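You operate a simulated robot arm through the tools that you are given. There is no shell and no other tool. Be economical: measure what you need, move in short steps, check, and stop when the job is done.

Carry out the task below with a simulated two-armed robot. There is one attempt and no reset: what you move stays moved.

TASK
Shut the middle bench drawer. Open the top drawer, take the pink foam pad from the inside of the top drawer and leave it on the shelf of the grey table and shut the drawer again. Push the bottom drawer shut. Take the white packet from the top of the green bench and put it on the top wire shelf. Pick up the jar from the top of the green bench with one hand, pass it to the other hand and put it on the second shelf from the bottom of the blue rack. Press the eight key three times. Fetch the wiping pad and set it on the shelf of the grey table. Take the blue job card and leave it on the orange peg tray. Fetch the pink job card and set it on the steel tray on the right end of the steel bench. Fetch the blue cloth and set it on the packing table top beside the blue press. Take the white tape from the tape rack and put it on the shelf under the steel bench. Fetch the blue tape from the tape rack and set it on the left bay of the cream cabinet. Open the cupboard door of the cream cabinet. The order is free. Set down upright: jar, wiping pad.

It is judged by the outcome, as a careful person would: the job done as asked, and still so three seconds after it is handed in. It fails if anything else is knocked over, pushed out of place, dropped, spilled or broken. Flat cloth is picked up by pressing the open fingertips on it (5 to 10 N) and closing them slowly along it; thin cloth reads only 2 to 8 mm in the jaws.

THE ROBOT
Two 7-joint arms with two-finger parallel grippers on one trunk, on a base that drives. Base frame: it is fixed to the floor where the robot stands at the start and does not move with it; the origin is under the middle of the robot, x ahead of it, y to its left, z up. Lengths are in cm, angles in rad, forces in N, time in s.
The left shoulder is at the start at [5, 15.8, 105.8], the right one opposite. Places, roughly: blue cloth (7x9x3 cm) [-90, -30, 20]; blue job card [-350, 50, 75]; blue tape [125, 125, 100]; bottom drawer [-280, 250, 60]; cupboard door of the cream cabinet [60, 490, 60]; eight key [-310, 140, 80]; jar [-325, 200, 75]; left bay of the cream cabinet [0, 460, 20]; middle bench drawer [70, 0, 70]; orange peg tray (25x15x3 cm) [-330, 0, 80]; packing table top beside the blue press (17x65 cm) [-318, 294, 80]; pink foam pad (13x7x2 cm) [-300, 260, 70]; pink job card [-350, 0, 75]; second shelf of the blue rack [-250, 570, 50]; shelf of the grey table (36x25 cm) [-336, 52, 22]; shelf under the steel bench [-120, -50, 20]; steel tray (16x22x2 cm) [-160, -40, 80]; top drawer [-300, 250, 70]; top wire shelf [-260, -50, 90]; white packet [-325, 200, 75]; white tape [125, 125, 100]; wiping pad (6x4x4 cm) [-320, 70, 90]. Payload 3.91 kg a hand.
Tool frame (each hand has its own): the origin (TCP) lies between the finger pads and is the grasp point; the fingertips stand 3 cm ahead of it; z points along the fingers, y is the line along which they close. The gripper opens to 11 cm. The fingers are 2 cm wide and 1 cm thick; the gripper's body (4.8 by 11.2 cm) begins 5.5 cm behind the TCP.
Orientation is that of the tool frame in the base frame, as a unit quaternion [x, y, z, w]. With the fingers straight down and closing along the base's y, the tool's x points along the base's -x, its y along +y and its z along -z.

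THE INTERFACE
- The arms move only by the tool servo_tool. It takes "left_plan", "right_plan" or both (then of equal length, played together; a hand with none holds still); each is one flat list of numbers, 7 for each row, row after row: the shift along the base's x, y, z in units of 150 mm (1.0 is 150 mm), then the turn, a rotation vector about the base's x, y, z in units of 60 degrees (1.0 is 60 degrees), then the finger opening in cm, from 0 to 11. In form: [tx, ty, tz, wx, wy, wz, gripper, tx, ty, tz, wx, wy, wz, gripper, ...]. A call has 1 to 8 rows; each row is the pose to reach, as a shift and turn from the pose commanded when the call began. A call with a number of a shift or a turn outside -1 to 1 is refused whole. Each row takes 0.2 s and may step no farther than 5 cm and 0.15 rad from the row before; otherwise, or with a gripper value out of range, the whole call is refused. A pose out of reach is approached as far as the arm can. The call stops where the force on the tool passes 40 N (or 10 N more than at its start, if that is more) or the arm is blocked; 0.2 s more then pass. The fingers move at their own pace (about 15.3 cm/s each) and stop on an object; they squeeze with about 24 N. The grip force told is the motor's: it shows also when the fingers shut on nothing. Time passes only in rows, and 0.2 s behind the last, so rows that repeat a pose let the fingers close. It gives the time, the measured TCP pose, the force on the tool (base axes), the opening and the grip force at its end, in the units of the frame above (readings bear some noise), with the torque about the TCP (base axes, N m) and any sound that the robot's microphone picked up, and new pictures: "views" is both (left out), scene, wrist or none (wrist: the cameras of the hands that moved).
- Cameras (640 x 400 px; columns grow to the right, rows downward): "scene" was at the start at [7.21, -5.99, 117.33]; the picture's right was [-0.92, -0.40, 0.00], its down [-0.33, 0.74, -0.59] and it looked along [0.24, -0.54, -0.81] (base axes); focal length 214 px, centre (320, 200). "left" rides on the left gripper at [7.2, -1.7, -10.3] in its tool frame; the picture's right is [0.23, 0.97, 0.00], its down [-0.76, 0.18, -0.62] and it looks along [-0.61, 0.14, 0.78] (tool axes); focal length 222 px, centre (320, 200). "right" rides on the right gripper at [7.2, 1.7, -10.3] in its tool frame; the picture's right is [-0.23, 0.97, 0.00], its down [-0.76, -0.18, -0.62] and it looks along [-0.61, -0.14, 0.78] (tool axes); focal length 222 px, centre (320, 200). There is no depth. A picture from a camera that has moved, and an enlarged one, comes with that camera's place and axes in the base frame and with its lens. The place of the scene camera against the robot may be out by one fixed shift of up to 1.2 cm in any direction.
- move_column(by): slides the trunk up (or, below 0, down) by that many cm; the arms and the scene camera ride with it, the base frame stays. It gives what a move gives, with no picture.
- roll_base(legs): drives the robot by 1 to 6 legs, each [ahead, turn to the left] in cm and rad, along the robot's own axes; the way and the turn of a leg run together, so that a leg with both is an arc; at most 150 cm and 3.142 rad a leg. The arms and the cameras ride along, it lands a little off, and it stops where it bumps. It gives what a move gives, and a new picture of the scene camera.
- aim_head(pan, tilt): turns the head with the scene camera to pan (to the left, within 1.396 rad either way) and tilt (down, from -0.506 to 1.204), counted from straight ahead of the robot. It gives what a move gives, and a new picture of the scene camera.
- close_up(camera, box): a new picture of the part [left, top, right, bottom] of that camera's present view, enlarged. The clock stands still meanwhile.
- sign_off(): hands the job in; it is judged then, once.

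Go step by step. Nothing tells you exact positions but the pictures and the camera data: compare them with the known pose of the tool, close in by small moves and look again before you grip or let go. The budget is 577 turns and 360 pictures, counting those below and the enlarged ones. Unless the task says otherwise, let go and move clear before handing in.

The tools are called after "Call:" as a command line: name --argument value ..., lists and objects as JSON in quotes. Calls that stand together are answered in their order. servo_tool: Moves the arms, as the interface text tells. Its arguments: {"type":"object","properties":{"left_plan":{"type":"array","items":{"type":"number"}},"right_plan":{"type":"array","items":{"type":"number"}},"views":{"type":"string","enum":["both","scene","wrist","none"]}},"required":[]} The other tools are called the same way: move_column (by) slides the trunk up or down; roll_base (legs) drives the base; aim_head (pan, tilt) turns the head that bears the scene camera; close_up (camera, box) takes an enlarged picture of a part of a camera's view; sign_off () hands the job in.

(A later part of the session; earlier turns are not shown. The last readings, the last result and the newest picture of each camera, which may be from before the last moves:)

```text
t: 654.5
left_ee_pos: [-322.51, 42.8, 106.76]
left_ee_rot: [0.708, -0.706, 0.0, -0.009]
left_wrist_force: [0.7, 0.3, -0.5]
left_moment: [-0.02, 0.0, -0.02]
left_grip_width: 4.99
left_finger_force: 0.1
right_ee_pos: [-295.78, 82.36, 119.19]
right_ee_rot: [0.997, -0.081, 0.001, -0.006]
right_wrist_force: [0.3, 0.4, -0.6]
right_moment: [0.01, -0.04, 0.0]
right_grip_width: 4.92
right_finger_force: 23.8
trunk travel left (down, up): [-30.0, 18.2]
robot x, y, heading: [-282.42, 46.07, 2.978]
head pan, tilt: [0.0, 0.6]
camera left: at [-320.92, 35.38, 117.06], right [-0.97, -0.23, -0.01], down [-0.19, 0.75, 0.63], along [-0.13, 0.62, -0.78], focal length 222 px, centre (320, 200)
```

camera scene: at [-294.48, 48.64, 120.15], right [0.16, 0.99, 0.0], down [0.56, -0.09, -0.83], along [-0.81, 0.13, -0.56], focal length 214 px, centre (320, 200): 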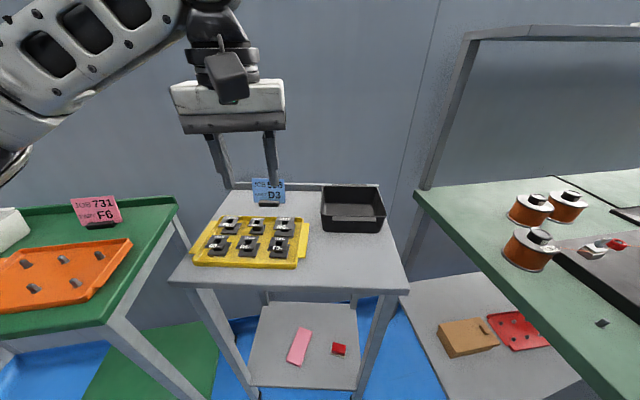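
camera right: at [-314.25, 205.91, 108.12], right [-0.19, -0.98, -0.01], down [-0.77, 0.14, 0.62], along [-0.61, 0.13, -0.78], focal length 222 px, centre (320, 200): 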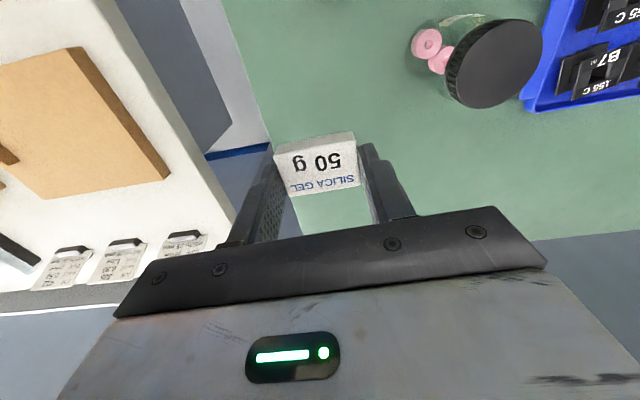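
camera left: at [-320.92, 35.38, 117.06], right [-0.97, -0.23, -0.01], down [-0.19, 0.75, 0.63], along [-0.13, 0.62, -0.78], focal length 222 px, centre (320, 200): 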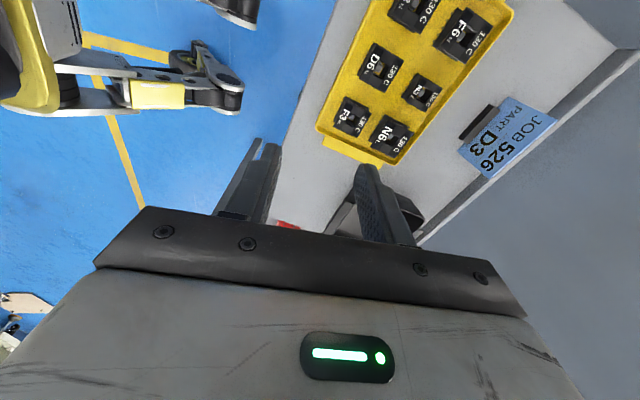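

Yaw works. Card top edge centre ≈(-347.7,42), yawed ~15°. Drive 8 cm closer, add −15° yaw and move over it.

Call:
roll_base --legs '[[8, 0]]'

Call:
servo_tool --left_plan '[-0.25, -0.02, -0.05, 0, 0, -0.08, 5, -0.5, -0.05, -0.1, 0, 0, -0.16, 5, -0.75, -0.08, -0.15, 0, 0, -0.25, 5, -1, -0.1, -0.2, 0, 0, -0.25, 5]' --views "wrist"

```text
t: 655.7
left_ee_pos: [-330.82, 44.14, 106.84]
left_ee_rot: [0.709, -0.706, 0.0, -0.009]
left_wrist_force: [-0.7, 0.2, 0.2]
left_moment: [-0.02, 0.01, 0.0]
left_grip_width: 4.99
left_finger_force: 0.1
right_ee_pos: [-303.99, 83.65, 119.19]
right_ee_rot: [0.997, -0.081, 0.002, -0.006]
right_wrist_force: [-0.1, 0.0, -0.3]
right_moment: [-0.03, 0.01, -0.01]
right_grip_width: 4.86
right_finger_force: 24.7
trunk travel left (down, up): [-30.0, 18.2]
robot x, y, heading: [-290.76, 47.19, 2.983]
head pan, tilt: [0.0, 0.6]
stopped in leg 1: the robot was blocked; the commanded pose is now the measured one
camera scene: at [-302.73, 50.02, 120.15], right [0.16, 0.99, 0.0], down [0.56, -0.09, -0.83], along [-0.81, 0.14, -0.56], focal length 214 px, centre (320, 200)
```

scene: 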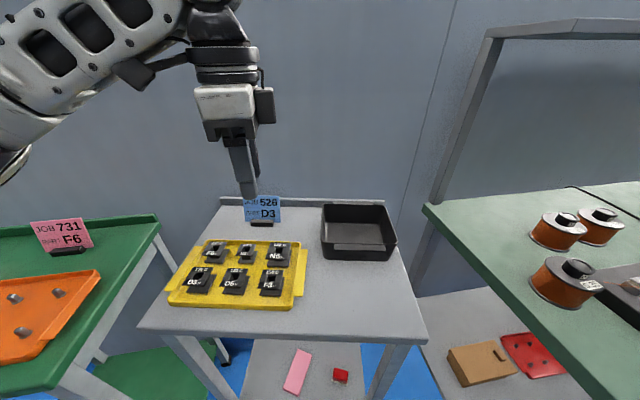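

```text
t: 656.7
left_ee_pos: [-345.83, 42.58, 103.71]
left_ee_rot: [-0.611, 0.792, -0.001, 0.008]
left_wrist_force: [-0.3, 0.1, -0.3]
left_moment: [0.0, 0.0, 0.0]
left_grip_width: 4.99
left_finger_force: 0.0
right_ee_pos: [-304.11, 83.85, 119.25]
right_ee_rot: [0.997, -0.081, 0.002, -0.006]
right_wrist_force: [-0.7, 0.3, -0.2]
right_moment: [-0.04, 0.02, 0.04]
right_grip_width: 4.88
right_finger_force: 23.6
trunk travel left (down, up): [-30.0, 18.2]
robot x, y, heading: [-290.34, 47.17, 2.976]
head pan, tilt: [0.0, 0.6]
camera left: at [-346.25, 35.03, 114.04], right [-1.0, 0.03, -0.02], down [0.01, 0.78, 0.63], along [0.03, 0.63, -0.78], focal length 222 px, centre (320, 200)
```

left: 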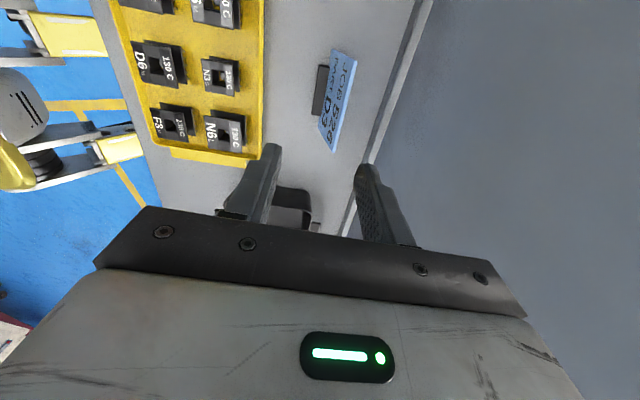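

Call:
servo_tool --left_plan '[-0.11, -0.045, -0.2, 0, 0, 0.05, 5, -0.11, -0.045, -0.45, 0, 0, 0.05, 5, -0.11, -0.045, -0.6, 0, 0, 0.05, 5]' --views "wrist"

```text
t: 657.5
left_ee_pos: [-347.35, 41.89, 94.73]
left_ee_rot: [-0.631, 0.776, 0.0, 0.008]
left_wrist_force: [0.7, 0.3, 0.3]
left_moment: [-0.02, 0.01, -0.01]
left_grip_width: 5.0
left_finger_force: 0.1
right_ee_pos: [-304.02, 83.72, 119.1]
right_ee_rot: [0.997, -0.081, 0.001, -0.006]
right_wrist_force: [0.8, -0.6, -1.4]
right_moment: [0.0, 0.01, -0.03]
right_grip_width: 4.92
right_finger_force: 23.6
trunk travel left (down, up): [-30.0, 18.2]
robot x, y, heading: [-290.29, 47.37, 2.975]
head pan, tilt: [0.0, 0.6]
camera left: at [-347.39, 34.35, 105.1], right [-1.0, -0.02, -0.01], down [-0.03, 0.78, 0.63], along [0.0, 0.63, -0.78], focal length 222 px, centre (320, 200)
```

left: 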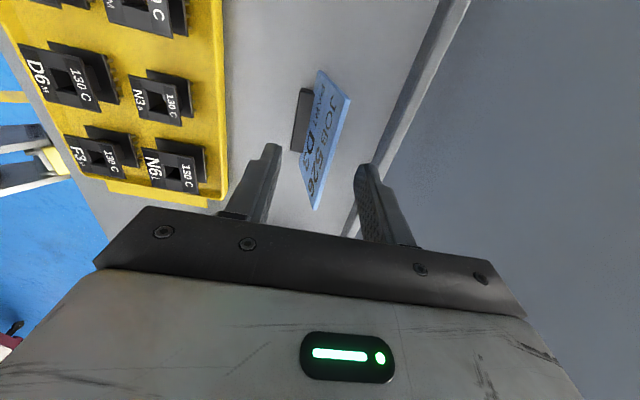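

Call:
servo_tool --left_plan '[-0.04, 0, -0.1, 0, 0, 0, 5, -0.04, 0, -0.2, 0, 0, 0, 5]' --views "wrist"

```text
t: 658.1
left_ee_pos: [-347.99, 41.86, 91.69]
left_ee_rot: [-0.631, 0.776, -0.001, 0.009]
left_wrist_force: [-0.5, 0.1, -0.2]
left_moment: [0.0, 0.0, 0.01]
left_grip_width: 5.03
left_finger_force: 0.0
right_ee_pos: [-304.0, 83.76, 119.15]
right_ee_rot: [0.997, -0.081, 0.002, -0.006]
right_wrist_force: [-0.4, 1.1, -0.9]
right_moment: [0.01, 0.03, 0.02]
right_grip_width: 4.92
right_finger_force: 23.9
trunk travel left (down, up): [-30.0, 18.2]
robot x, y, heading: [-290.36, 46.9, 2.979]
head pan, tilt: [0.0, 0.6]
camera left: at [-348.01, 34.33, 102.05], right [-1.0, -0.03, -0.01], down [-0.03, 0.78, 0.63], along [0.0, 0.63, -0.78], focal length 222 px, centre (320, 200)
```

left: 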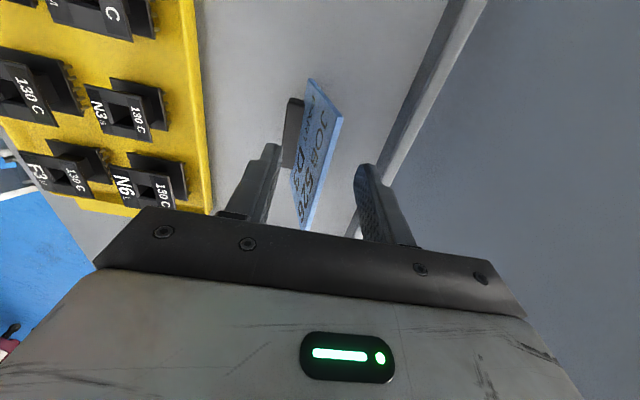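

Call:
servo_tool --left_plan '[0, 0, -0.1, 0, 0, 0, 5, 0, 0, -0.1, 0, 0, 0, 2.5, 0, 0, -0.1, 0, 0, 0, 0, 0, 0, -0.1, 0, 0, 0, 0]' --views "none"

Call:
servo_tool --left_plan '[0, 0, 0.15, 0, 0, 0, 0, 0, 0, 0.4, 0, 0, 0, 0, 0, 0, 0.65, 0, 0, 0, 0]' --views "wrist"

```text
t: 659.1
left_ee_pos: [-348.12, 41.86, 90.44]
left_ee_rot: [-0.632, 0.775, 0.0, 0.008]
left_wrist_force: [-2.2, 1.2, 4.6]
left_moment: [0.05, 0.07, 0.03]
left_grip_width: 0.34
left_finger_force: 24.1
right_ee_pos: [-303.97, 83.74, 119.26]
right_ee_rot: [0.997, -0.081, 0.001, -0.006]
right_wrist_force: [0.3, 0.1, -1.0]
right_moment: [-0.02, -0.01, 0.0]
right_grip_width: 4.89
right_finger_force: 24.4
trunk travel left (down, up): [-30.0, 18.2]
robot x, y, heading: [-290.29, 47.48, 2.98]
head pan, tilt: [0.0, 0.6]
```

```text
t: 659.9
left_ee_pos: [-348.12, 41.92, 100.08]
left_ee_rot: [-0.631, 0.776, -0.002, 0.009]
left_wrist_force: [1.2, 0.0, -0.4]
left_moment: [-0.02, -0.02, 0.0]
left_grip_width: 0.36
left_finger_force: 24.2
right_ee_pos: [-303.96, 83.86, 119.21]
right_ee_rot: [0.997, -0.081, 0.001, -0.006]
right_wrist_force: [0.0, 0.4, -1.2]
right_moment: [0.03, 0.02, 0.02]
right_grip_width: 4.88
right_finger_force: 24.2
trunk travel left (down, up): [-30.0, 18.2]
robot x, y, heading: [-290.3, 46.96, 2.978]
head pan, tilt: [0.0, 0.6]
camera left: at [-348.0, 34.45, 110.41], right [-1.0, -0.03, -0.02], down [-0.03, 0.78, 0.63], along [0.0, 0.63, -0.78], focal length 222 px, centre (320, 200)
```

left: 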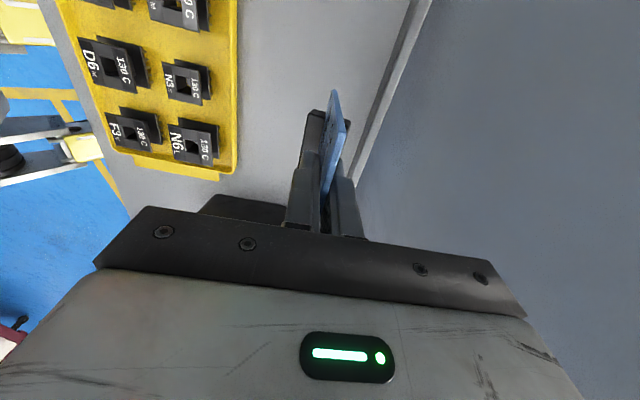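

Blue card (with its base) is held. I move to the green table with the orange peg tray, avoiding the wire rack.

Call:
servo_tool --left_plan '[0.2, 0, 0.1, 0, 0, 0, 0, 0.4, 0, 0.2, 0, 0, 0, 0, 0.6, 0, 0.3, 0, 0, 0, 0]' --views "none"

Call:
roll_base --legs '[[-12, 0], [0, -0.58], [-45, 0], [0, 0.74], [25, 0]]'

Call:
aim_head --pan 0.1 --tilt 0.6

```text
t: 660.7
left_ee_pos: [-339.06, 42.08, 104.66]
left_ee_rot: [-0.631, 0.776, -0.001, 0.009]
left_wrist_force: [0.5, -0.2, -0.7]
left_moment: [-0.03, -0.01, 0.0]
left_grip_width: 0.34
left_finger_force: 24.1
right_ee_pos: [-303.96, 83.78, 119.09]
right_ee_rot: [0.997, -0.082, 0.001, -0.006]
right_wrist_force: [-0.3, 0.4, -1.0]
right_moment: [0.02, 0.0, 0.01]
right_grip_width: 4.89
right_finger_force: 24.5
trunk travel left (down, up): [-30.0, 18.2]
robot x, y, heading: [-289.82, 47.23, 2.974]
head pan, tilt: [0.0, 0.6]
```

```text
t: 669.2
left_ee_pos: [-318.02, 2.5, 104.65]
left_ee_rot: [-0.687, 0.726, 0.0, 0.009]
left_wrist_force: [-0.1, -0.1, -0.4]
left_moment: [-0.01, -0.04, 0.0]
left_grip_width: 0.33
left_finger_force: 23.8
right_ee_pos: [-289.63, 48.98, 119.15]
right_ee_rot: [1.0, -0.006, 0.001, -0.007]
right_wrist_force: [0.0, 0.6, -0.9]
right_moment: [-0.03, -0.02, 0.02]
right_grip_width: 4.91
right_finger_force: 24.2
trunk travel left (down, up): [-30.0, 18.2]
robot x, y, heading: [-270.67, 14.88, 3.125]
head pan, tilt: [0.0, 0.6]
camera scene: at [-283.16, 15.83, 120.14], right [0.01, 1.0, 0.0], down [0.57, -0.01, -0.82], along [-0.82, 0.01, -0.57], focal length 214 px, centre (320, 200)
```

scene: 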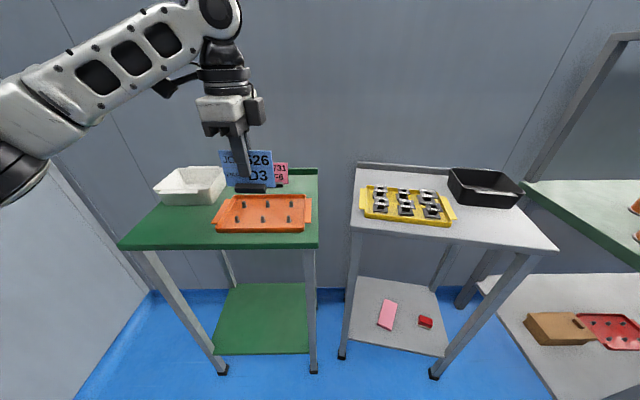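

```text
t: 669.9
left_ee_pos: [-318.02, 2.5, 104.64]
left_ee_rot: [-0.687, 0.726, 0.0, 0.008]
left_wrist_force: [-0.1, -0.3, 0.0]
left_moment: [-0.04, 0.01, 0.02]
left_grip_width: 0.34
left_finger_force: 24.2
right_ee_pos: [-289.59, 48.9, 119.17]
right_ee_rot: [1.0, -0.006, 0.001, -0.006]
right_wrist_force: [0.7, 1.0, -1.1]
right_moment: [-0.03, -0.03, 0.0]
right_grip_width: 4.92
right_finger_force: 23.8
trunk travel left (down, up): [-30.0, 18.2]
robot x, y, heading: [-270.8, 15.13, 3.128]
head pan, tilt: [0.099, 0.6]
camera scene: at [-283.09, 14.96, 120.15], right [-0.08, 1.0, 0.0], down [0.56, 0.05, -0.83], along [-0.82, -0.07, -0.56], focal length 214 px, centre (320, 200)
```

scene: 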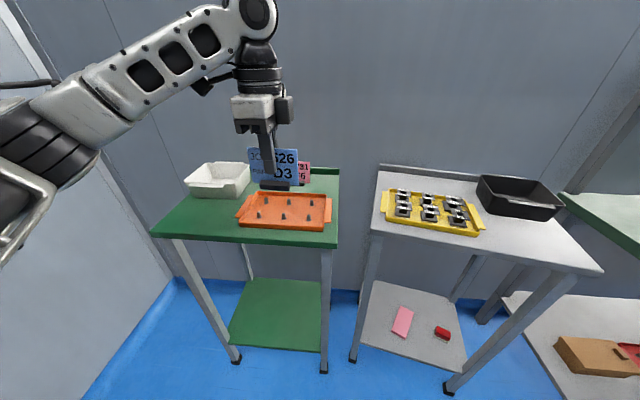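

Call:
close_up --camera "scene" --box '[225, 140, 345, 240]'

```text
4.00 times, centred on (285, 190) of scene
camera zoom: at [-283.09, 14.96, 120.15], right [-0.08, 1.0, 0.0], down [0.56, 0.05, -0.83], along [-0.82, -0.07, -0.56], focal length 858 px, centre (460, 240)
```

zoom: 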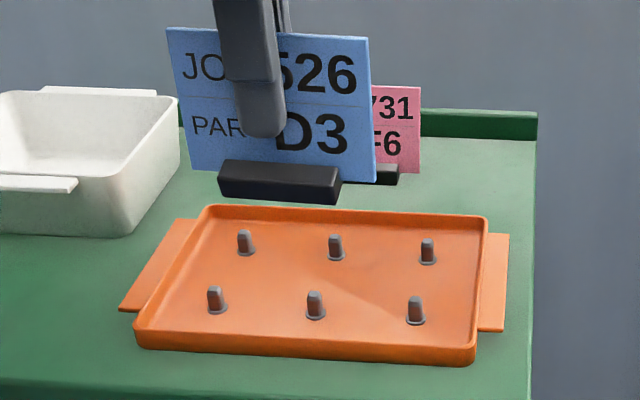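

Call:
servo_tool --left_plan '[-0.2, -0.02, 0, 0, 0, 0, 0, -0.4, -0.05, -0.1, 0, 0, 0, 0, -0.6, -0.07, -0.2, 0, 0, 0, 0, -0.8, -0.1, -0.3, 0, 0, 0, 0]' --views "both"

Call:
close_up --camera "scene" --box '[225, 140, 345, 240]'

```text
t: 670.9
left_ee_pos: [-329.99, 1.04, 100.08]
left_ee_rot: [-0.687, 0.726, 0.0, 0.009]
left_wrist_force: [-0.4, 0.2, -0.5]
left_moment: [0.0, 0.02, -0.05]
left_grip_width: 0.34
left_finger_force: 24.1
right_ee_pos: [-289.55, 48.99, 119.11]
right_ee_rot: [1.0, -0.007, 0.001, -0.005]
right_wrist_force: [0.0, -0.2, 0.2]
right_moment: [-0.03, -0.01, 0.01]
right_grip_width: 4.91
right_finger_force: 23.7
trunk travel left (down, up): [-30.0, 18.2]
robot x, y, heading: [-270.6, 15.08, 3.128]
head pan, tilt: [0.099, 0.6]
camera scene: at [-283.11, 14.98, 120.14], right [-0.09, 1.0, 0.0], down [0.56, 0.05, -0.82], along [-0.82, -0.07, -0.57], focal length 214 px, centre (320, 200)
camera left: at [-328.92, -6.37, 110.34], right [-0.98, -0.17, -0.02], down [-0.14, 0.76, 0.63], along [-0.1, 0.62, -0.78], focal length 222 px, centre (320, 200)
```

scene: 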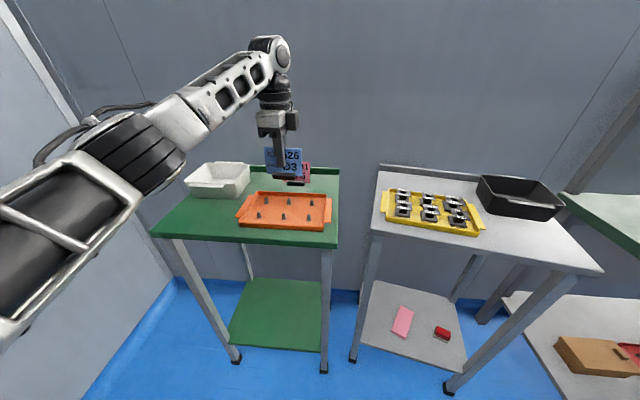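
left: 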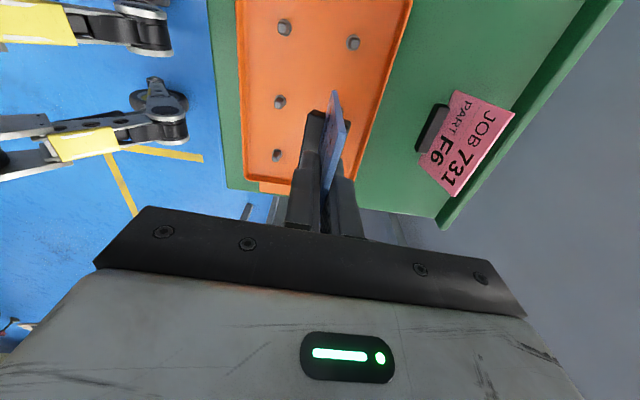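

```text
4.00 times, centred on (285, 190) of scene
camera zoom: at [-283.11, 14.98, 120.14], right [-0.09, 1.0, 0.0], down [0.56, 0.05, -0.82], along [-0.82, -0.07, -0.57], focal length 858 px, centre (460, 240)
```

zoom: 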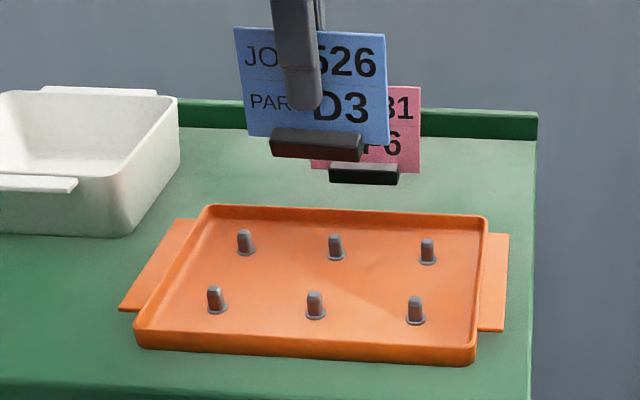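

Peg rows at x≈−325.7 and −331.8; the lane centre is x≈−328.8. Lower the card's base into the lane.

Call:
servo_tool --left_plan '[0.045, 0, -0.2, 0, 0, 0, 0, 0.045, 0, -0.4, 0, 0, 0, 0, 0.045, 0, -0.5, 0, 0, 0, 0]' --views "wrist"

Call:
close_up --camera "scene" --box '[225, 140, 345, 240]'

```text
t: 671.7
left_ee_pos: [-329.43, 0.91, 92.48]
left_ee_rot: [-0.688, 0.726, 0.0, 0.008]
left_wrist_force: [0.0, -0.3, 0.4]
left_moment: [0.0, -0.02, -0.01]
left_grip_width: 0.36
left_finger_force: 24.0
right_ee_pos: [-289.53, 49.09, 119.13]
right_ee_rot: [1.0, -0.007, 0.0, -0.006]
right_wrist_force: [-0.1, -0.6, -0.4]
right_moment: [0.02, -0.07, -0.03]
right_grip_width: 4.9
right_finger_force: 24.3
trunk travel left (down, up): [-30.0, 18.2]
robot x, y, heading: [-270.17, 15.05, 3.125]
head pan, tilt: [0.099, 0.6]
camera left: at [-328.2, -6.47, 102.87], right [-0.98, -0.18, -0.01], down [-0.14, 0.76, 0.63], along [-0.1, 0.62, -0.78], focal length 222 px, centre (320, 200)
```

left: 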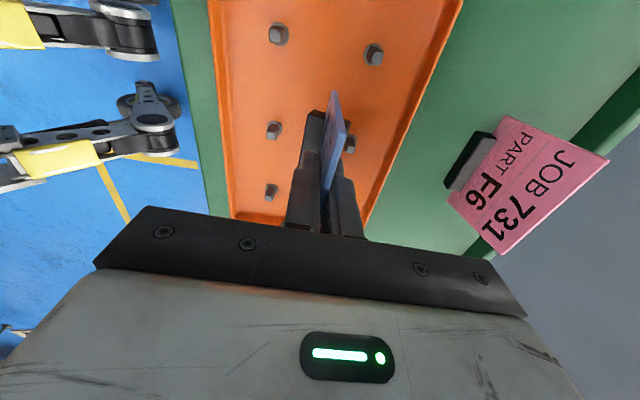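

```text
4.00 times, centred on (285, 190) of scene
camera zoom: at [-283.1, 14.95, 120.15], right [-0.09, 1.0, 0.0], down [0.56, 0.05, -0.82], along [-0.82, -0.07, -0.57], focal length 858 px, centre (460, 240)
```

zoom: 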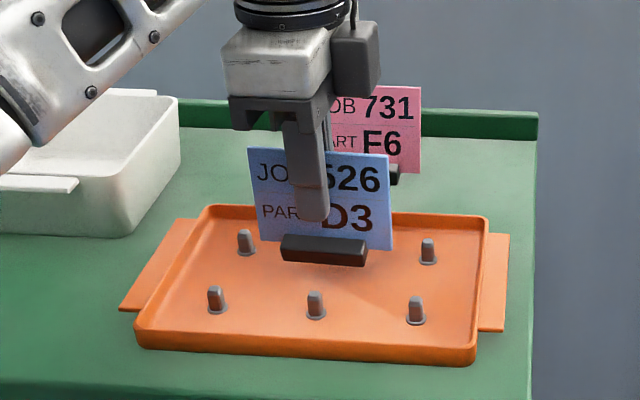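

Call:
servo_tool --left_plan '[0.08, 0, 0, 0, 0, 0, 0, 0.08, 0, -0.06, 0, 0, 0, 0, 0.08, 0, -0.1, 0, 0, 0, 0]' --views "none"

Call:
servo_tool --left_plan '[0, 0, -0.03, 0, 0, 0, 0, 0, 0, -0.06, 0, 0, 0, 0, 0, 0, -0.09, 0, 0, 0, 0]' --views "none"

Call:
close_up --camera "scene" --box '[225, 140, 345, 240]'

```text
t: 672.5
left_ee_pos: [-328.09, 1.01, 91.12]
left_ee_rot: [-0.688, 0.726, 0.0, 0.008]
left_wrist_force: [0.5, 1.3, 0.2]
left_moment: [-0.01, 0.04, 0.02]
left_grip_width: 0.35
left_finger_force: 23.9
right_ee_pos: [-289.62, 49.06, 119.19]
right_ee_rot: [1.0, -0.006, 0.001, -0.006]
right_wrist_force: [-0.3, -0.3, -0.3]
right_moment: [0.0, 0.02, -0.01]
right_grip_width: 4.88
right_finger_force: 24.2
trunk travel left (down, up): [-30.0, 18.2]
robot x, y, heading: [-270.6, 14.68, 3.128]
head pan, tilt: [0.099, 0.6]
```

```text
t: 673.3
left_ee_pos: [-328.19, 1.3, 90.31]
left_ee_rot: [-0.688, 0.726, 0.004, 0.005]
left_wrist_force: [-2.6, -0.3, 26.0]
left_moment: [0.02, -0.14, 0.01]
left_grip_width: 0.34
left_finger_force: 23.9
right_ee_pos: [-289.49, 49.03, 119.15]
right_ee_rot: [1.0, -0.006, 0.0, -0.006]
right_wrist_force: [0.3, -0.5, -0.7]
right_moment: [0.02, 0.0, -0.02]
right_grip_width: 4.92
right_finger_force: 23.6
trunk travel left (down, up): [-30.0, 18.2]
robot x, y, heading: [-270.13, 14.87, 3.131]
head pan, tilt: [0.099, 0.6]
```

```text
4.00 times, centred on (285, 190) of scene
camera zoom: at [-282.89, 15.0, 120.22], right [-0.09, 1.0, 0.0], down [0.56, 0.05, -0.83], along [-0.82, -0.07, -0.56], focal length 858 px, centre (460, 240)
```

zoom: 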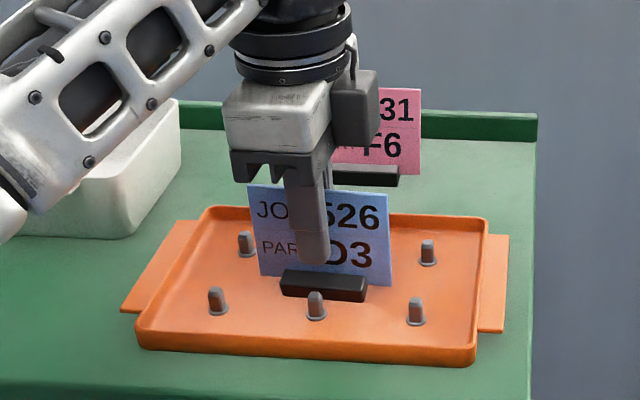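

Contact, in the lane between pegs. Release and lift.

Call:
servo_tool --left_plan '[0, 0, 0.015, 0, 0, 0, 1, 0, 0, 0.02, 0, 0, 0, 3, 0, 0, 0.02, 0, 0, 0, 4, 0, 0, 0.2, 0, 0, 0, 4, 0, 0, 0.5, 0, 0, 0, 4, 0, 0, 0.8, 0, 0, 0, 4]' --views "wrist"

Call:
close_up --camera "scene" --box '[225, 140, 345, 240]'

```text
t: 674.7
left_ee_pos: [-328.06, 1.0, 101.98]
left_ee_rot: [-0.688, 0.726, -0.001, 0.008]
left_wrist_force: [0.7, -0.8, -0.5]
left_moment: [0.01, -0.02, 0.01]
left_grip_width: 3.98
left_finger_force: 0.0
right_ee_pos: [-289.56, 49.05, 119.19]
right_ee_rot: [1.0, -0.007, 0.001, -0.006]
right_wrist_force: [0.4, -0.9, -0.6]
right_moment: [0.0, -0.01, 0.02]
right_grip_width: 4.89
right_finger_force: 24.0
trunk travel left (down, up): [-30.0, 18.2]
robot x, y, heading: [-270.59, 15.07, 3.126]
head pan, tilt: [0.099, 0.6]
camera left: at [-326.82, -6.45, 112.23], right [-0.98, -0.17, -0.01], down [-0.14, 0.76, 0.63], along [-0.1, 0.62, -0.78], focal length 222 px, centre (320, 200)
```

left: 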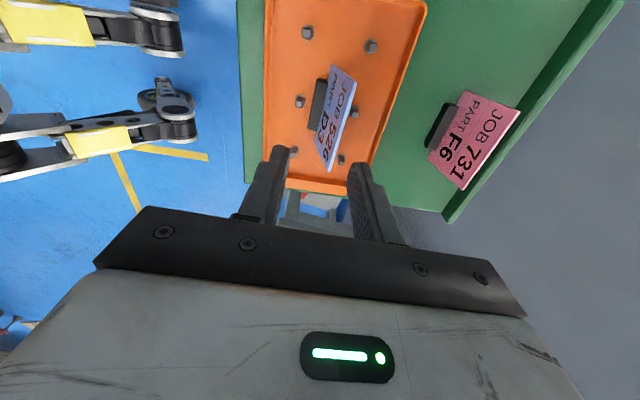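

```text
4.00 times, centred on (285, 190) of scene
camera zoom: at [-283.05, 14.98, 120.14], right [-0.09, 1.0, 0.0], down [0.56, 0.05, -0.83], along [-0.82, -0.07, -0.56], focal length 858 px, centre (460, 240)
```

zoom: 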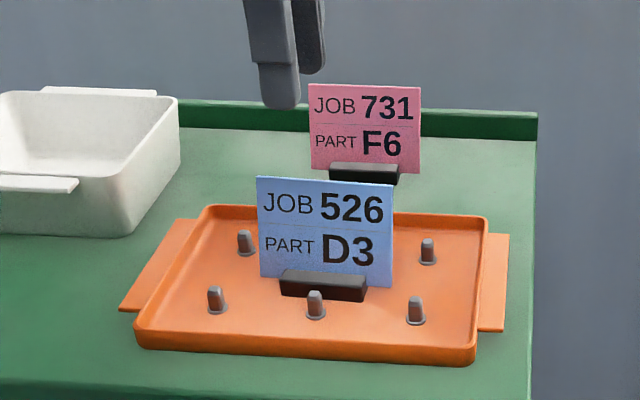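

Blue card stands on the orange tray. Now the pink card at ≈(-345.2, 0.9), facing +x. Drive 16 cm closer and position over it.

Call:
roll_base --legs '[[15, 0]]'

Call:
servo_tool --left_plan '[-0.06, 0, -0.15, 0, 0, 0, 5, -0.12, 0, -0.35, 0, 0, 0, 5]' --views "wrist"

```text
t: 676.1
left_ee_pos: [-342.99, 1.2, 101.88]
left_ee_rot: [-0.687, 0.727, 0.0, 0.008]
left_wrist_force: [-0.2, 0.3, -0.1]
left_moment: [-0.03, -0.02, -0.01]
left_grip_width: 4.0
left_finger_force: 0.1
right_ee_pos: [-304.55, 49.24, 118.94]
right_ee_rot: [1.0, -0.006, 0.001, -0.006]
right_wrist_force: [-0.3, 0.8, -1.2]
right_moment: [-0.03, -0.01, 0.0]
right_grip_width: 4.91
right_finger_force: 24.1
trunk travel left (down, up): [-30.0, 18.2]
robot x, y, heading: [-285.53, 14.82, 3.127]
head pan, tilt: [0.099, 0.6]
camera scene: at [-298.09, 15.16, 120.14], right [-0.09, 1.0, 0.0], down [0.56, 0.05, -0.82], along [-0.82, -0.07, -0.57], focal length 214 px, centre (320, 200)
```

scene: 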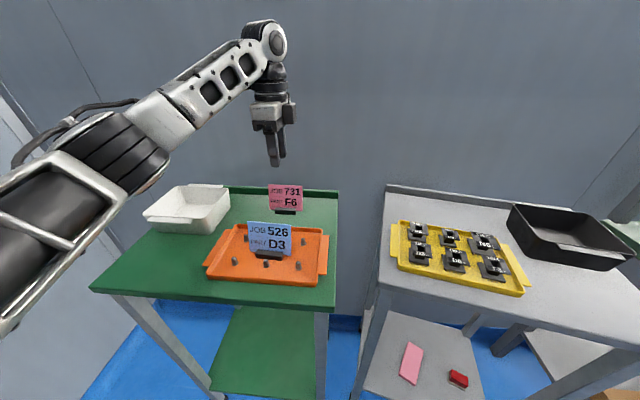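

```text
t: 676.7
left_ee_pos: [-344.81, 1.2, 96.66]
left_ee_rot: [-0.689, 0.725, 0.0, 0.009]
left_wrist_force: [-0.6, -0.2, -0.6]
left_moment: [-0.01, 0.0, 0.0]
left_grip_width: 5.0
left_finger_force: 0.0
right_ee_pos: [-304.56, 49.25, 119.04]
right_ee_rot: [1.0, -0.005, 0.0, -0.007]
right_wrist_force: [-0.6, 1.1, -1.0]
right_moment: [-0.01, 0.01, 0.03]
right_grip_width: 4.92
right_finger_force: 24.0
trunk travel left (down, up): [-30.0, 18.2]
robot x, y, heading: [-285.7, 15.76, 3.126]
head pan, tilt: [0.099, 0.6]
camera left: at [-343.68, -6.32, 106.89], right [-0.98, -0.17, -0.01], down [-0.14, 0.76, 0.63], along [-0.1, 0.62, -0.78], focal length 222 px, centre (320, 200)
```

left: 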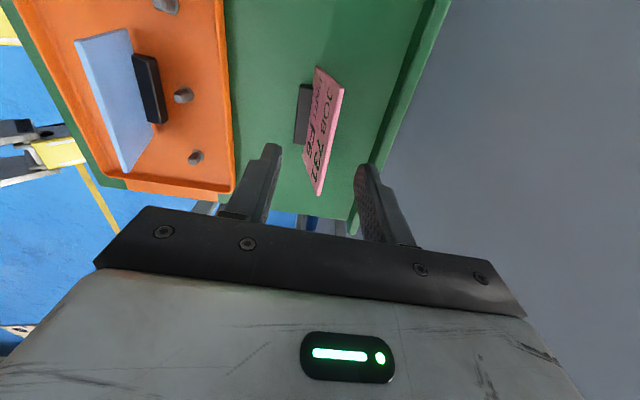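

Call:
servo_tool --left_plan '[-0.055, 0, -0.2, 0, 0, 0, 5, -0.055, 0, -0.43, 0, 0, 0, 5]' --views "wrist"

```text
t: 677.3
left_ee_pos: [-345.68, 1.15, 90.29]
left_ee_rot: [-0.687, 0.726, 0.0, 0.008]
left_wrist_force: [-0.3, 0.4, 0.3]
left_moment: [0.0, -0.01, -0.02]
left_grip_width: 5.01
left_finger_force: 0.0
right_ee_pos: [-304.64, 49.17, 119.13]
right_ee_rot: [1.0, -0.005, 0.0, -0.006]
right_wrist_force: [0.2, -0.1, 0.1]
right_moment: [0.02, 0.02, 0.01]
right_grip_width: 4.92
right_finger_force: 24.0
trunk travel left (down, up): [-30.0, 18.2]
robot x, y, heading: [-285.53, 15.24, 3.124]
head pan, tilt: [0.099, 0.6]
camera left: at [-344.46, -6.28, 100.49], right [-0.98, -0.17, -0.01], down [-0.14, 0.76, 0.63], along [-0.1, 0.62, -0.78], focal length 222 px, centre (320, 200)
```

left: 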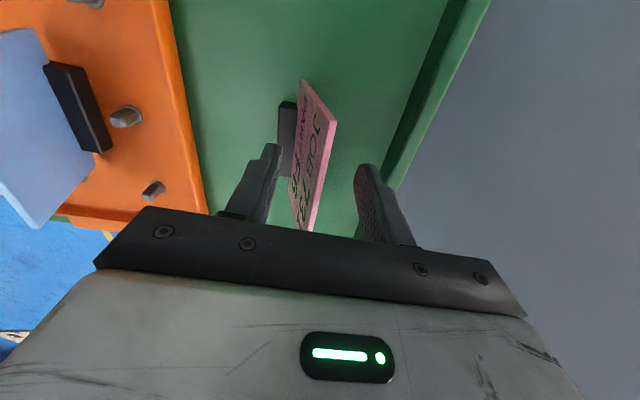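

Call:
servo_tool --left_plan '[0, 0, -0.09, 0, 0, 0, 5, 0, 0, -0.09, 0, 0, 0, 2.5, 0, 0, -0.09, 0, 0, 0, 0, 0, 0, -0.09, 0, 0, 0, 0]' --views "none"

Call:
servo_tool --left_plan '[0, 0, 0.2, 0, 0, 0, 0, 0, 0, 0.5, 0, 0, 0, 0, 0, 0, 0.8, 0, 0, 0, 0, 0.1, 0, 1, 0, 0, 0, 0]' --views "scene"

```text
t: 678.3
left_ee_pos: [-345.56, 1.26, 89.02]
left_ee_rot: [-0.688, 0.726, 0.001, 0.007]
left_wrist_force: [-2.5, -1.2, 8.9]
left_moment: [0.0, 0.09, 0.02]
left_grip_width: 0.33
left_finger_force: 24.0
right_ee_pos: [-304.65, 49.18, 119.1]
right_ee_rot: [1.0, -0.005, 0.001, -0.006]
right_wrist_force: [-0.1, -0.1, -0.7]
right_moment: [0.01, -0.01, 0.0]
right_grip_width: 4.9
right_finger_force: 24.0
trunk travel left (down, up): [-30.0, 18.2]
robot x, y, heading: [-285.36, 15.23, 3.128]
head pan, tilt: [0.099, 0.6]
```

```text
t: 679.3
left_ee_pos: [-344.07, 1.32, 103.85]
left_ee_rot: [-0.688, 0.726, 0.0, 0.009]
left_wrist_force: [-0.2, 1.0, -0.2]
left_moment: [-0.03, 0.0, 0.02]
left_grip_width: 0.36
left_finger_force: 24.4
right_ee_pos: [-304.5, 49.18, 119.1]
right_ee_rot: [1.0, -0.005, 0.0, -0.006]
right_wrist_force: [0.1, -0.1, -0.8]
right_moment: [-0.01, 0.08, 0.0]
right_grip_width: 4.9
right_finger_force: 23.9
trunk travel left (down, up): [-30.0, 18.2]
robot x, y, heading: [-285.66, 14.85, 3.125]
head pan, tilt: [0.099, 0.6]
camera scene: at [-298.02, 15.14, 120.15], right [-0.09, 1.0, 0.0], down [0.56, 0.05, -0.83], along [-0.82, -0.07, -0.56], focal length 214 px, centre (320, 200)
```

scene: 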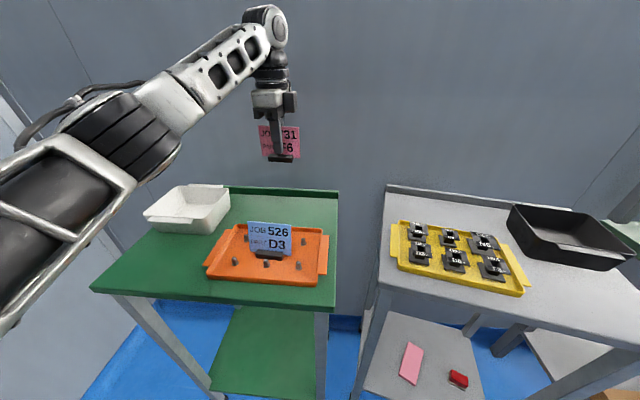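

Pink card held (left), packet held (right). Retract, back off, and face the wire rack to the −y side.

Call:
servo_tool --left_plan '[0.25, 0, 0.05, 0, 0, 0, 0, 0.5, 0, 0.1, 0, 0, 0, 0, 0.75, 0, 0.15, 0, 0, 0, 0, 1, 0, 0.2, 0, 0, 0, 0]' --views "none"

Call:
roll_base --legs '[[-40, 0], [0, -0.4], [-25, 0], [0, 1.95]]'

Call:
aim_head --pan -0.3 --tilt 0.5

```text
t: 680.3
left_ee_pos: [-328.94, 1.14, 106.94]
left_ee_rot: [-0.688, 0.726, 0.0, 0.008]
left_wrist_force: [0.1, 0.0, -0.3]
left_moment: [-0.04, 0.0, 0.01]
left_grip_width: 0.37
left_finger_force: 24.0
right_ee_pos: [-304.54, 49.14, 119.2]
right_ee_rot: [1.0, -0.005, 0.0, -0.006]
right_wrist_force: [-0.3, -0.1, -0.3]
right_moment: [-0.04, 0.02, 0.02]
right_grip_width: 4.92
right_finger_force: 23.7
trunk travel left (down, up): [-30.0, 18.2]
robot x, y, heading: [-285.47, 15.58, 3.131]
head pan, tilt: [0.099, 0.6]
```

```text
t: 685.4
left_ee_pos: [-269.66, 9.71, 106.83]
left_ee_rot: [-0.53, 0.848, -0.001, 0.008]
left_wrist_force: [0.0, 0.5, 0.0]
left_moment: [-0.02, 0.01, -0.02]
left_grip_width: 0.36
left_finger_force: 23.7
right_ee_pos: [-228.51, 44.39, 119.27]
right_ee_rot: [0.979, -0.203, 0.003, -0.006]
right_wrist_force: [-0.2, -0.1, -0.7]
right_moment: [-0.02, 0.02, -0.03]
right_grip_width: 4.89
right_finger_force: 23.9
trunk travel left (down, up): [-30.0, 18.2]
robot x, y, heading: [-222.9, 8.74, 2.728]
head pan, tilt: [0.099, 0.6]
stopped in leg 3: the robot was blocked; the commanded pose is now the measured one
camera scene: at [-234.56, 13.8, 120.14], right [0.31, 0.95, 0.0], down [0.54, -0.17, -0.82], along [-0.78, 0.26, -0.57], focal length 214 px, centre (320, 200)
```

scene: 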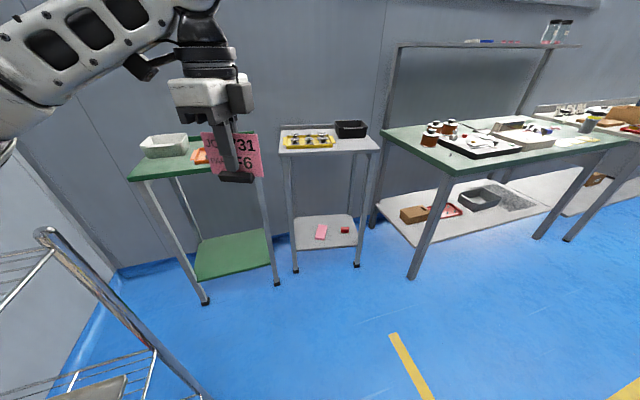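

```text
t: 686.3
left_ee_pos: [-269.6, 9.85, 106.94]
left_ee_rot: [-0.53, 0.848, -0.001, 0.008]
left_wrist_force: [0.7, 0.2, -1.0]
left_moment: [0.03, 0.01, 0.02]
left_grip_width: 0.37
left_finger_force: 23.9
right_ee_pos: [-228.4, 44.49, 119.09]
right_ee_rot: [0.979, -0.203, 0.002, -0.004]
right_wrist_force: [-0.7, 0.3, -0.5]
right_moment: [0.04, 0.04, 0.04]
right_grip_width: 4.93
right_finger_force: 24.1
trunk travel left (down, up): [-30.0, 18.2]
robot x, y, heading: [-222.83, 8.95, 2.726]
head pan, tilt: [-0.3, 0.499]
camera scene: at [-232.97, 17.11, 121.05], right [0.66, 0.76, 0.0], down [0.36, -0.31, -0.88], along [-0.66, 0.58, -0.48], focal length 214 px, centre (320, 200)
```

scene: 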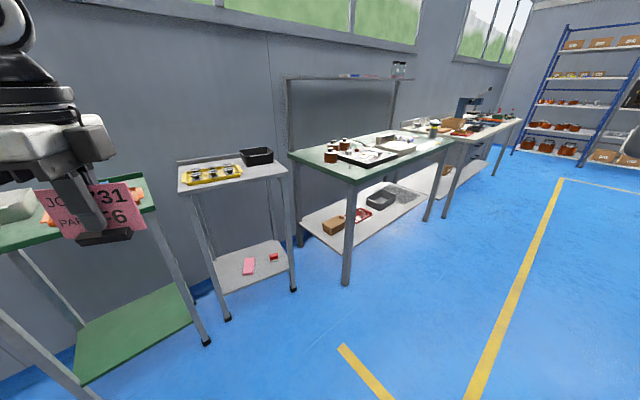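

Blocked — the left elbow may be touching the wire rack. Move away and inspect.

Call:
roll_base --legs '[[15, 0], [0, -0.5]]'

Call:
aim_head --pan 1.39 --tilt 0.5

```text
t: 689.1
left_ee_pos: [-277.11, 38.04, 106.89]
left_ee_rot: [-0.305, 0.952, -0.003, 0.007]
left_wrist_force: [-0.5, -0.9, 0.1]
left_moment: [0.0, 0.01, 0.0]
left_grip_width: 0.36
left_finger_force: 24.3
right_ee_pos: [-224.45, 48.96, 119.06]
right_ee_rot: [0.9, -0.436, 0.003, -0.005]
right_wrist_force: [-0.6, -0.3, -0.6]
right_moment: [0.01, 0.02, -0.01]
right_grip_width: 4.89
right_finger_force: 23.5
trunk travel left (down, up): [-30.0, 18.2]
robot x, y, heading: [-236.81, 14.94, 2.234]
head pan, tilt: [-0.3, 0.499]
camera scene: at [-241.81, 27.27, 121.05], right [0.94, 0.35, 0.0], down [0.17, -0.45, -0.88], along [-0.31, 0.82, -0.48], focal length 214 px, centre (320, 200)
```

scene: 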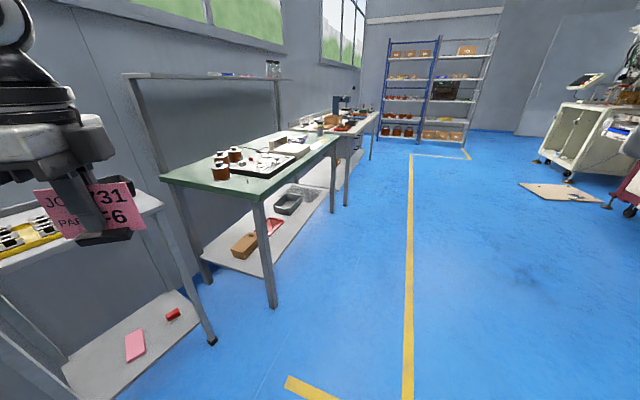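

```text
t: 690.8
left_ee_pos: [-277.11, 38.1, 106.85]
left_ee_rot: [-0.306, 0.952, -0.003, 0.008]
left_wrist_force: [-0.3, 0.4, -0.8]
left_moment: [-0.01, -0.02, 0.02]
left_grip_width: 0.35
left_finger_force: 24.0
right_ee_pos: [-224.6, 48.96, 118.99]
right_ee_rot: [0.9, -0.437, 0.003, -0.004]
right_wrist_force: [-0.8, -0.7, -0.1]
right_moment: [-0.01, 0.02, 0.02]
right_grip_width: 4.89
right_finger_force: 24.4
trunk travel left (down, up): [-30.0, 18.2]
robot x, y, heading: [-236.46, 14.97, 2.236]
head pan, tilt: [1.389, 0.499]
camera scene: at [-246.69, 14.56, 121.05], right [-0.46, 0.89, 0.0], down [0.42, 0.22, -0.88], along [-0.78, -0.4, -0.48], focal length 214 px, centre (320, 200)
```

scene: 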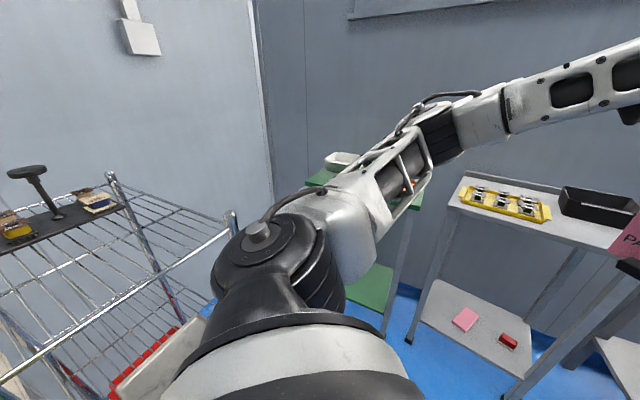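

The rack is intact. I'll approach it from the other side: robot at about (-274,20), heading −1.0, turning clockwise to keep the card away from the rack.

Call:
servo_tool --left_plan '[0.1, -0.1, 0.1, 0, 0, 0, 0, 0.25, -0.25, 0.2, 0, 0, 0, 0, 0.4, -0.4, 0.3, 0, 0, 0, 0, 0.5, -0.5, 0.4, 0, 0, 0, 0]' --views "none"

Call:
roll_base --legs '[[0, 0.75], [35, 0], [0, -2.0], [0, -2.0]]'

Call:
aim_head --pan -0.1 --tilt 0.6

```text
t: 691.8
left_ee_pos: [-269.61, 30.67, 112.81]
left_ee_rot: [-0.306, 0.952, -0.003, 0.007]
left_wrist_force: [0.4, 1.3, -0.4]
left_moment: [0.03, 0.0, 0.01]
left_grip_width: 0.35
left_finger_force: 24.2
right_ee_pos: [-224.36, 48.97, 119.13]
right_ee_rot: [0.899, -0.437, 0.003, -0.004]
right_wrist_force: [0.3, 0.3, -0.7]
right_moment: [0.04, -0.01, 0.01]
right_grip_width: 4.91
right_finger_force: 23.7
trunk travel left (down, up): [-30.0, 18.2]
robot x, y, heading: [-236.41, 14.47, 2.231]
head pan, tilt: [1.389, 0.499]
```

```text
t: 705.7
left_ee_pos: [-239.83, 0.62, 112.79]
left_ee_rot: [0.97, 0.244, -0.008, -0.004]
left_wrist_force: [0.1, -0.2, -0.4]
left_moment: [0.01, -0.03, -0.01]
left_grip_width: 0.34
left_finger_force: 23.9
right_ee_pos: [-287.03, -11.81, 119.2]
right_ee_rot: [0.494, 0.87, -0.004, -0.004]
right_wrist_force: [1.0, 1.3, -0.3]
right_moment: [-0.04, -0.03, 0.02]
right_grip_width: 4.89
right_finger_force: 23.9
trunk travel left (down, up): [-30.0, 18.2]
robot x, y, heading: [-270.58, 20.48, -1.038]
head pan, tilt: [1.389, 0.499]
camera scene: at [-260.03, 20.95, 121.06], right [0.34, -0.94, 0.0], down [-0.45, -0.16, -0.88], along [0.82, 0.3, -0.48], focal length 214 px, centre (320, 200)
```

scene: 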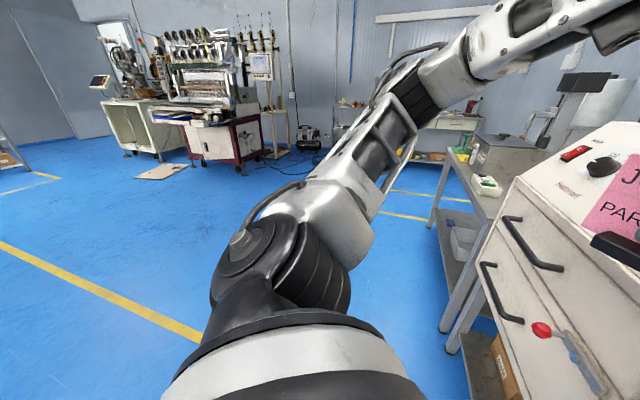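

```text
t: 707.2
left_ee_pos: [-239.88, 0.7, 112.79]
left_ee_rot: [0.969, 0.245, -0.008, -0.003]
left_wrist_force: [0.3, -0.4, 0.2]
left_moment: [-0.01, 0.01, 0.05]
left_grip_width: 0.38
left_finger_force: 24.1
right_ee_pos: [-287.02, -11.6, 119.11]
right_ee_rot: [0.494, 0.87, -0.005, -0.005]
right_wrist_force: [0.2, 0.0, -0.4]
right_moment: [-0.04, 0.01, -0.02]
right_grip_width: 4.89
right_finger_force: 23.5
trunk travel left (down, up): [-30.0, 18.2]
robot x, y, heading: [-271.06, 20.52, -1.041]
head pan, tilt: [-0.099, 0.6]
camera scene: at [-264.85, 9.8, 120.15], right [-0.91, -0.42, 0.0], down [-0.24, 0.51, -0.83], along [0.35, -0.75, -0.56], focal length 214 px, centre (320, 200)
```

scene: 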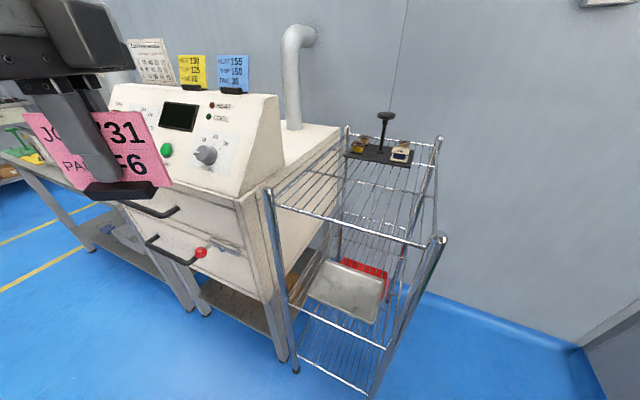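

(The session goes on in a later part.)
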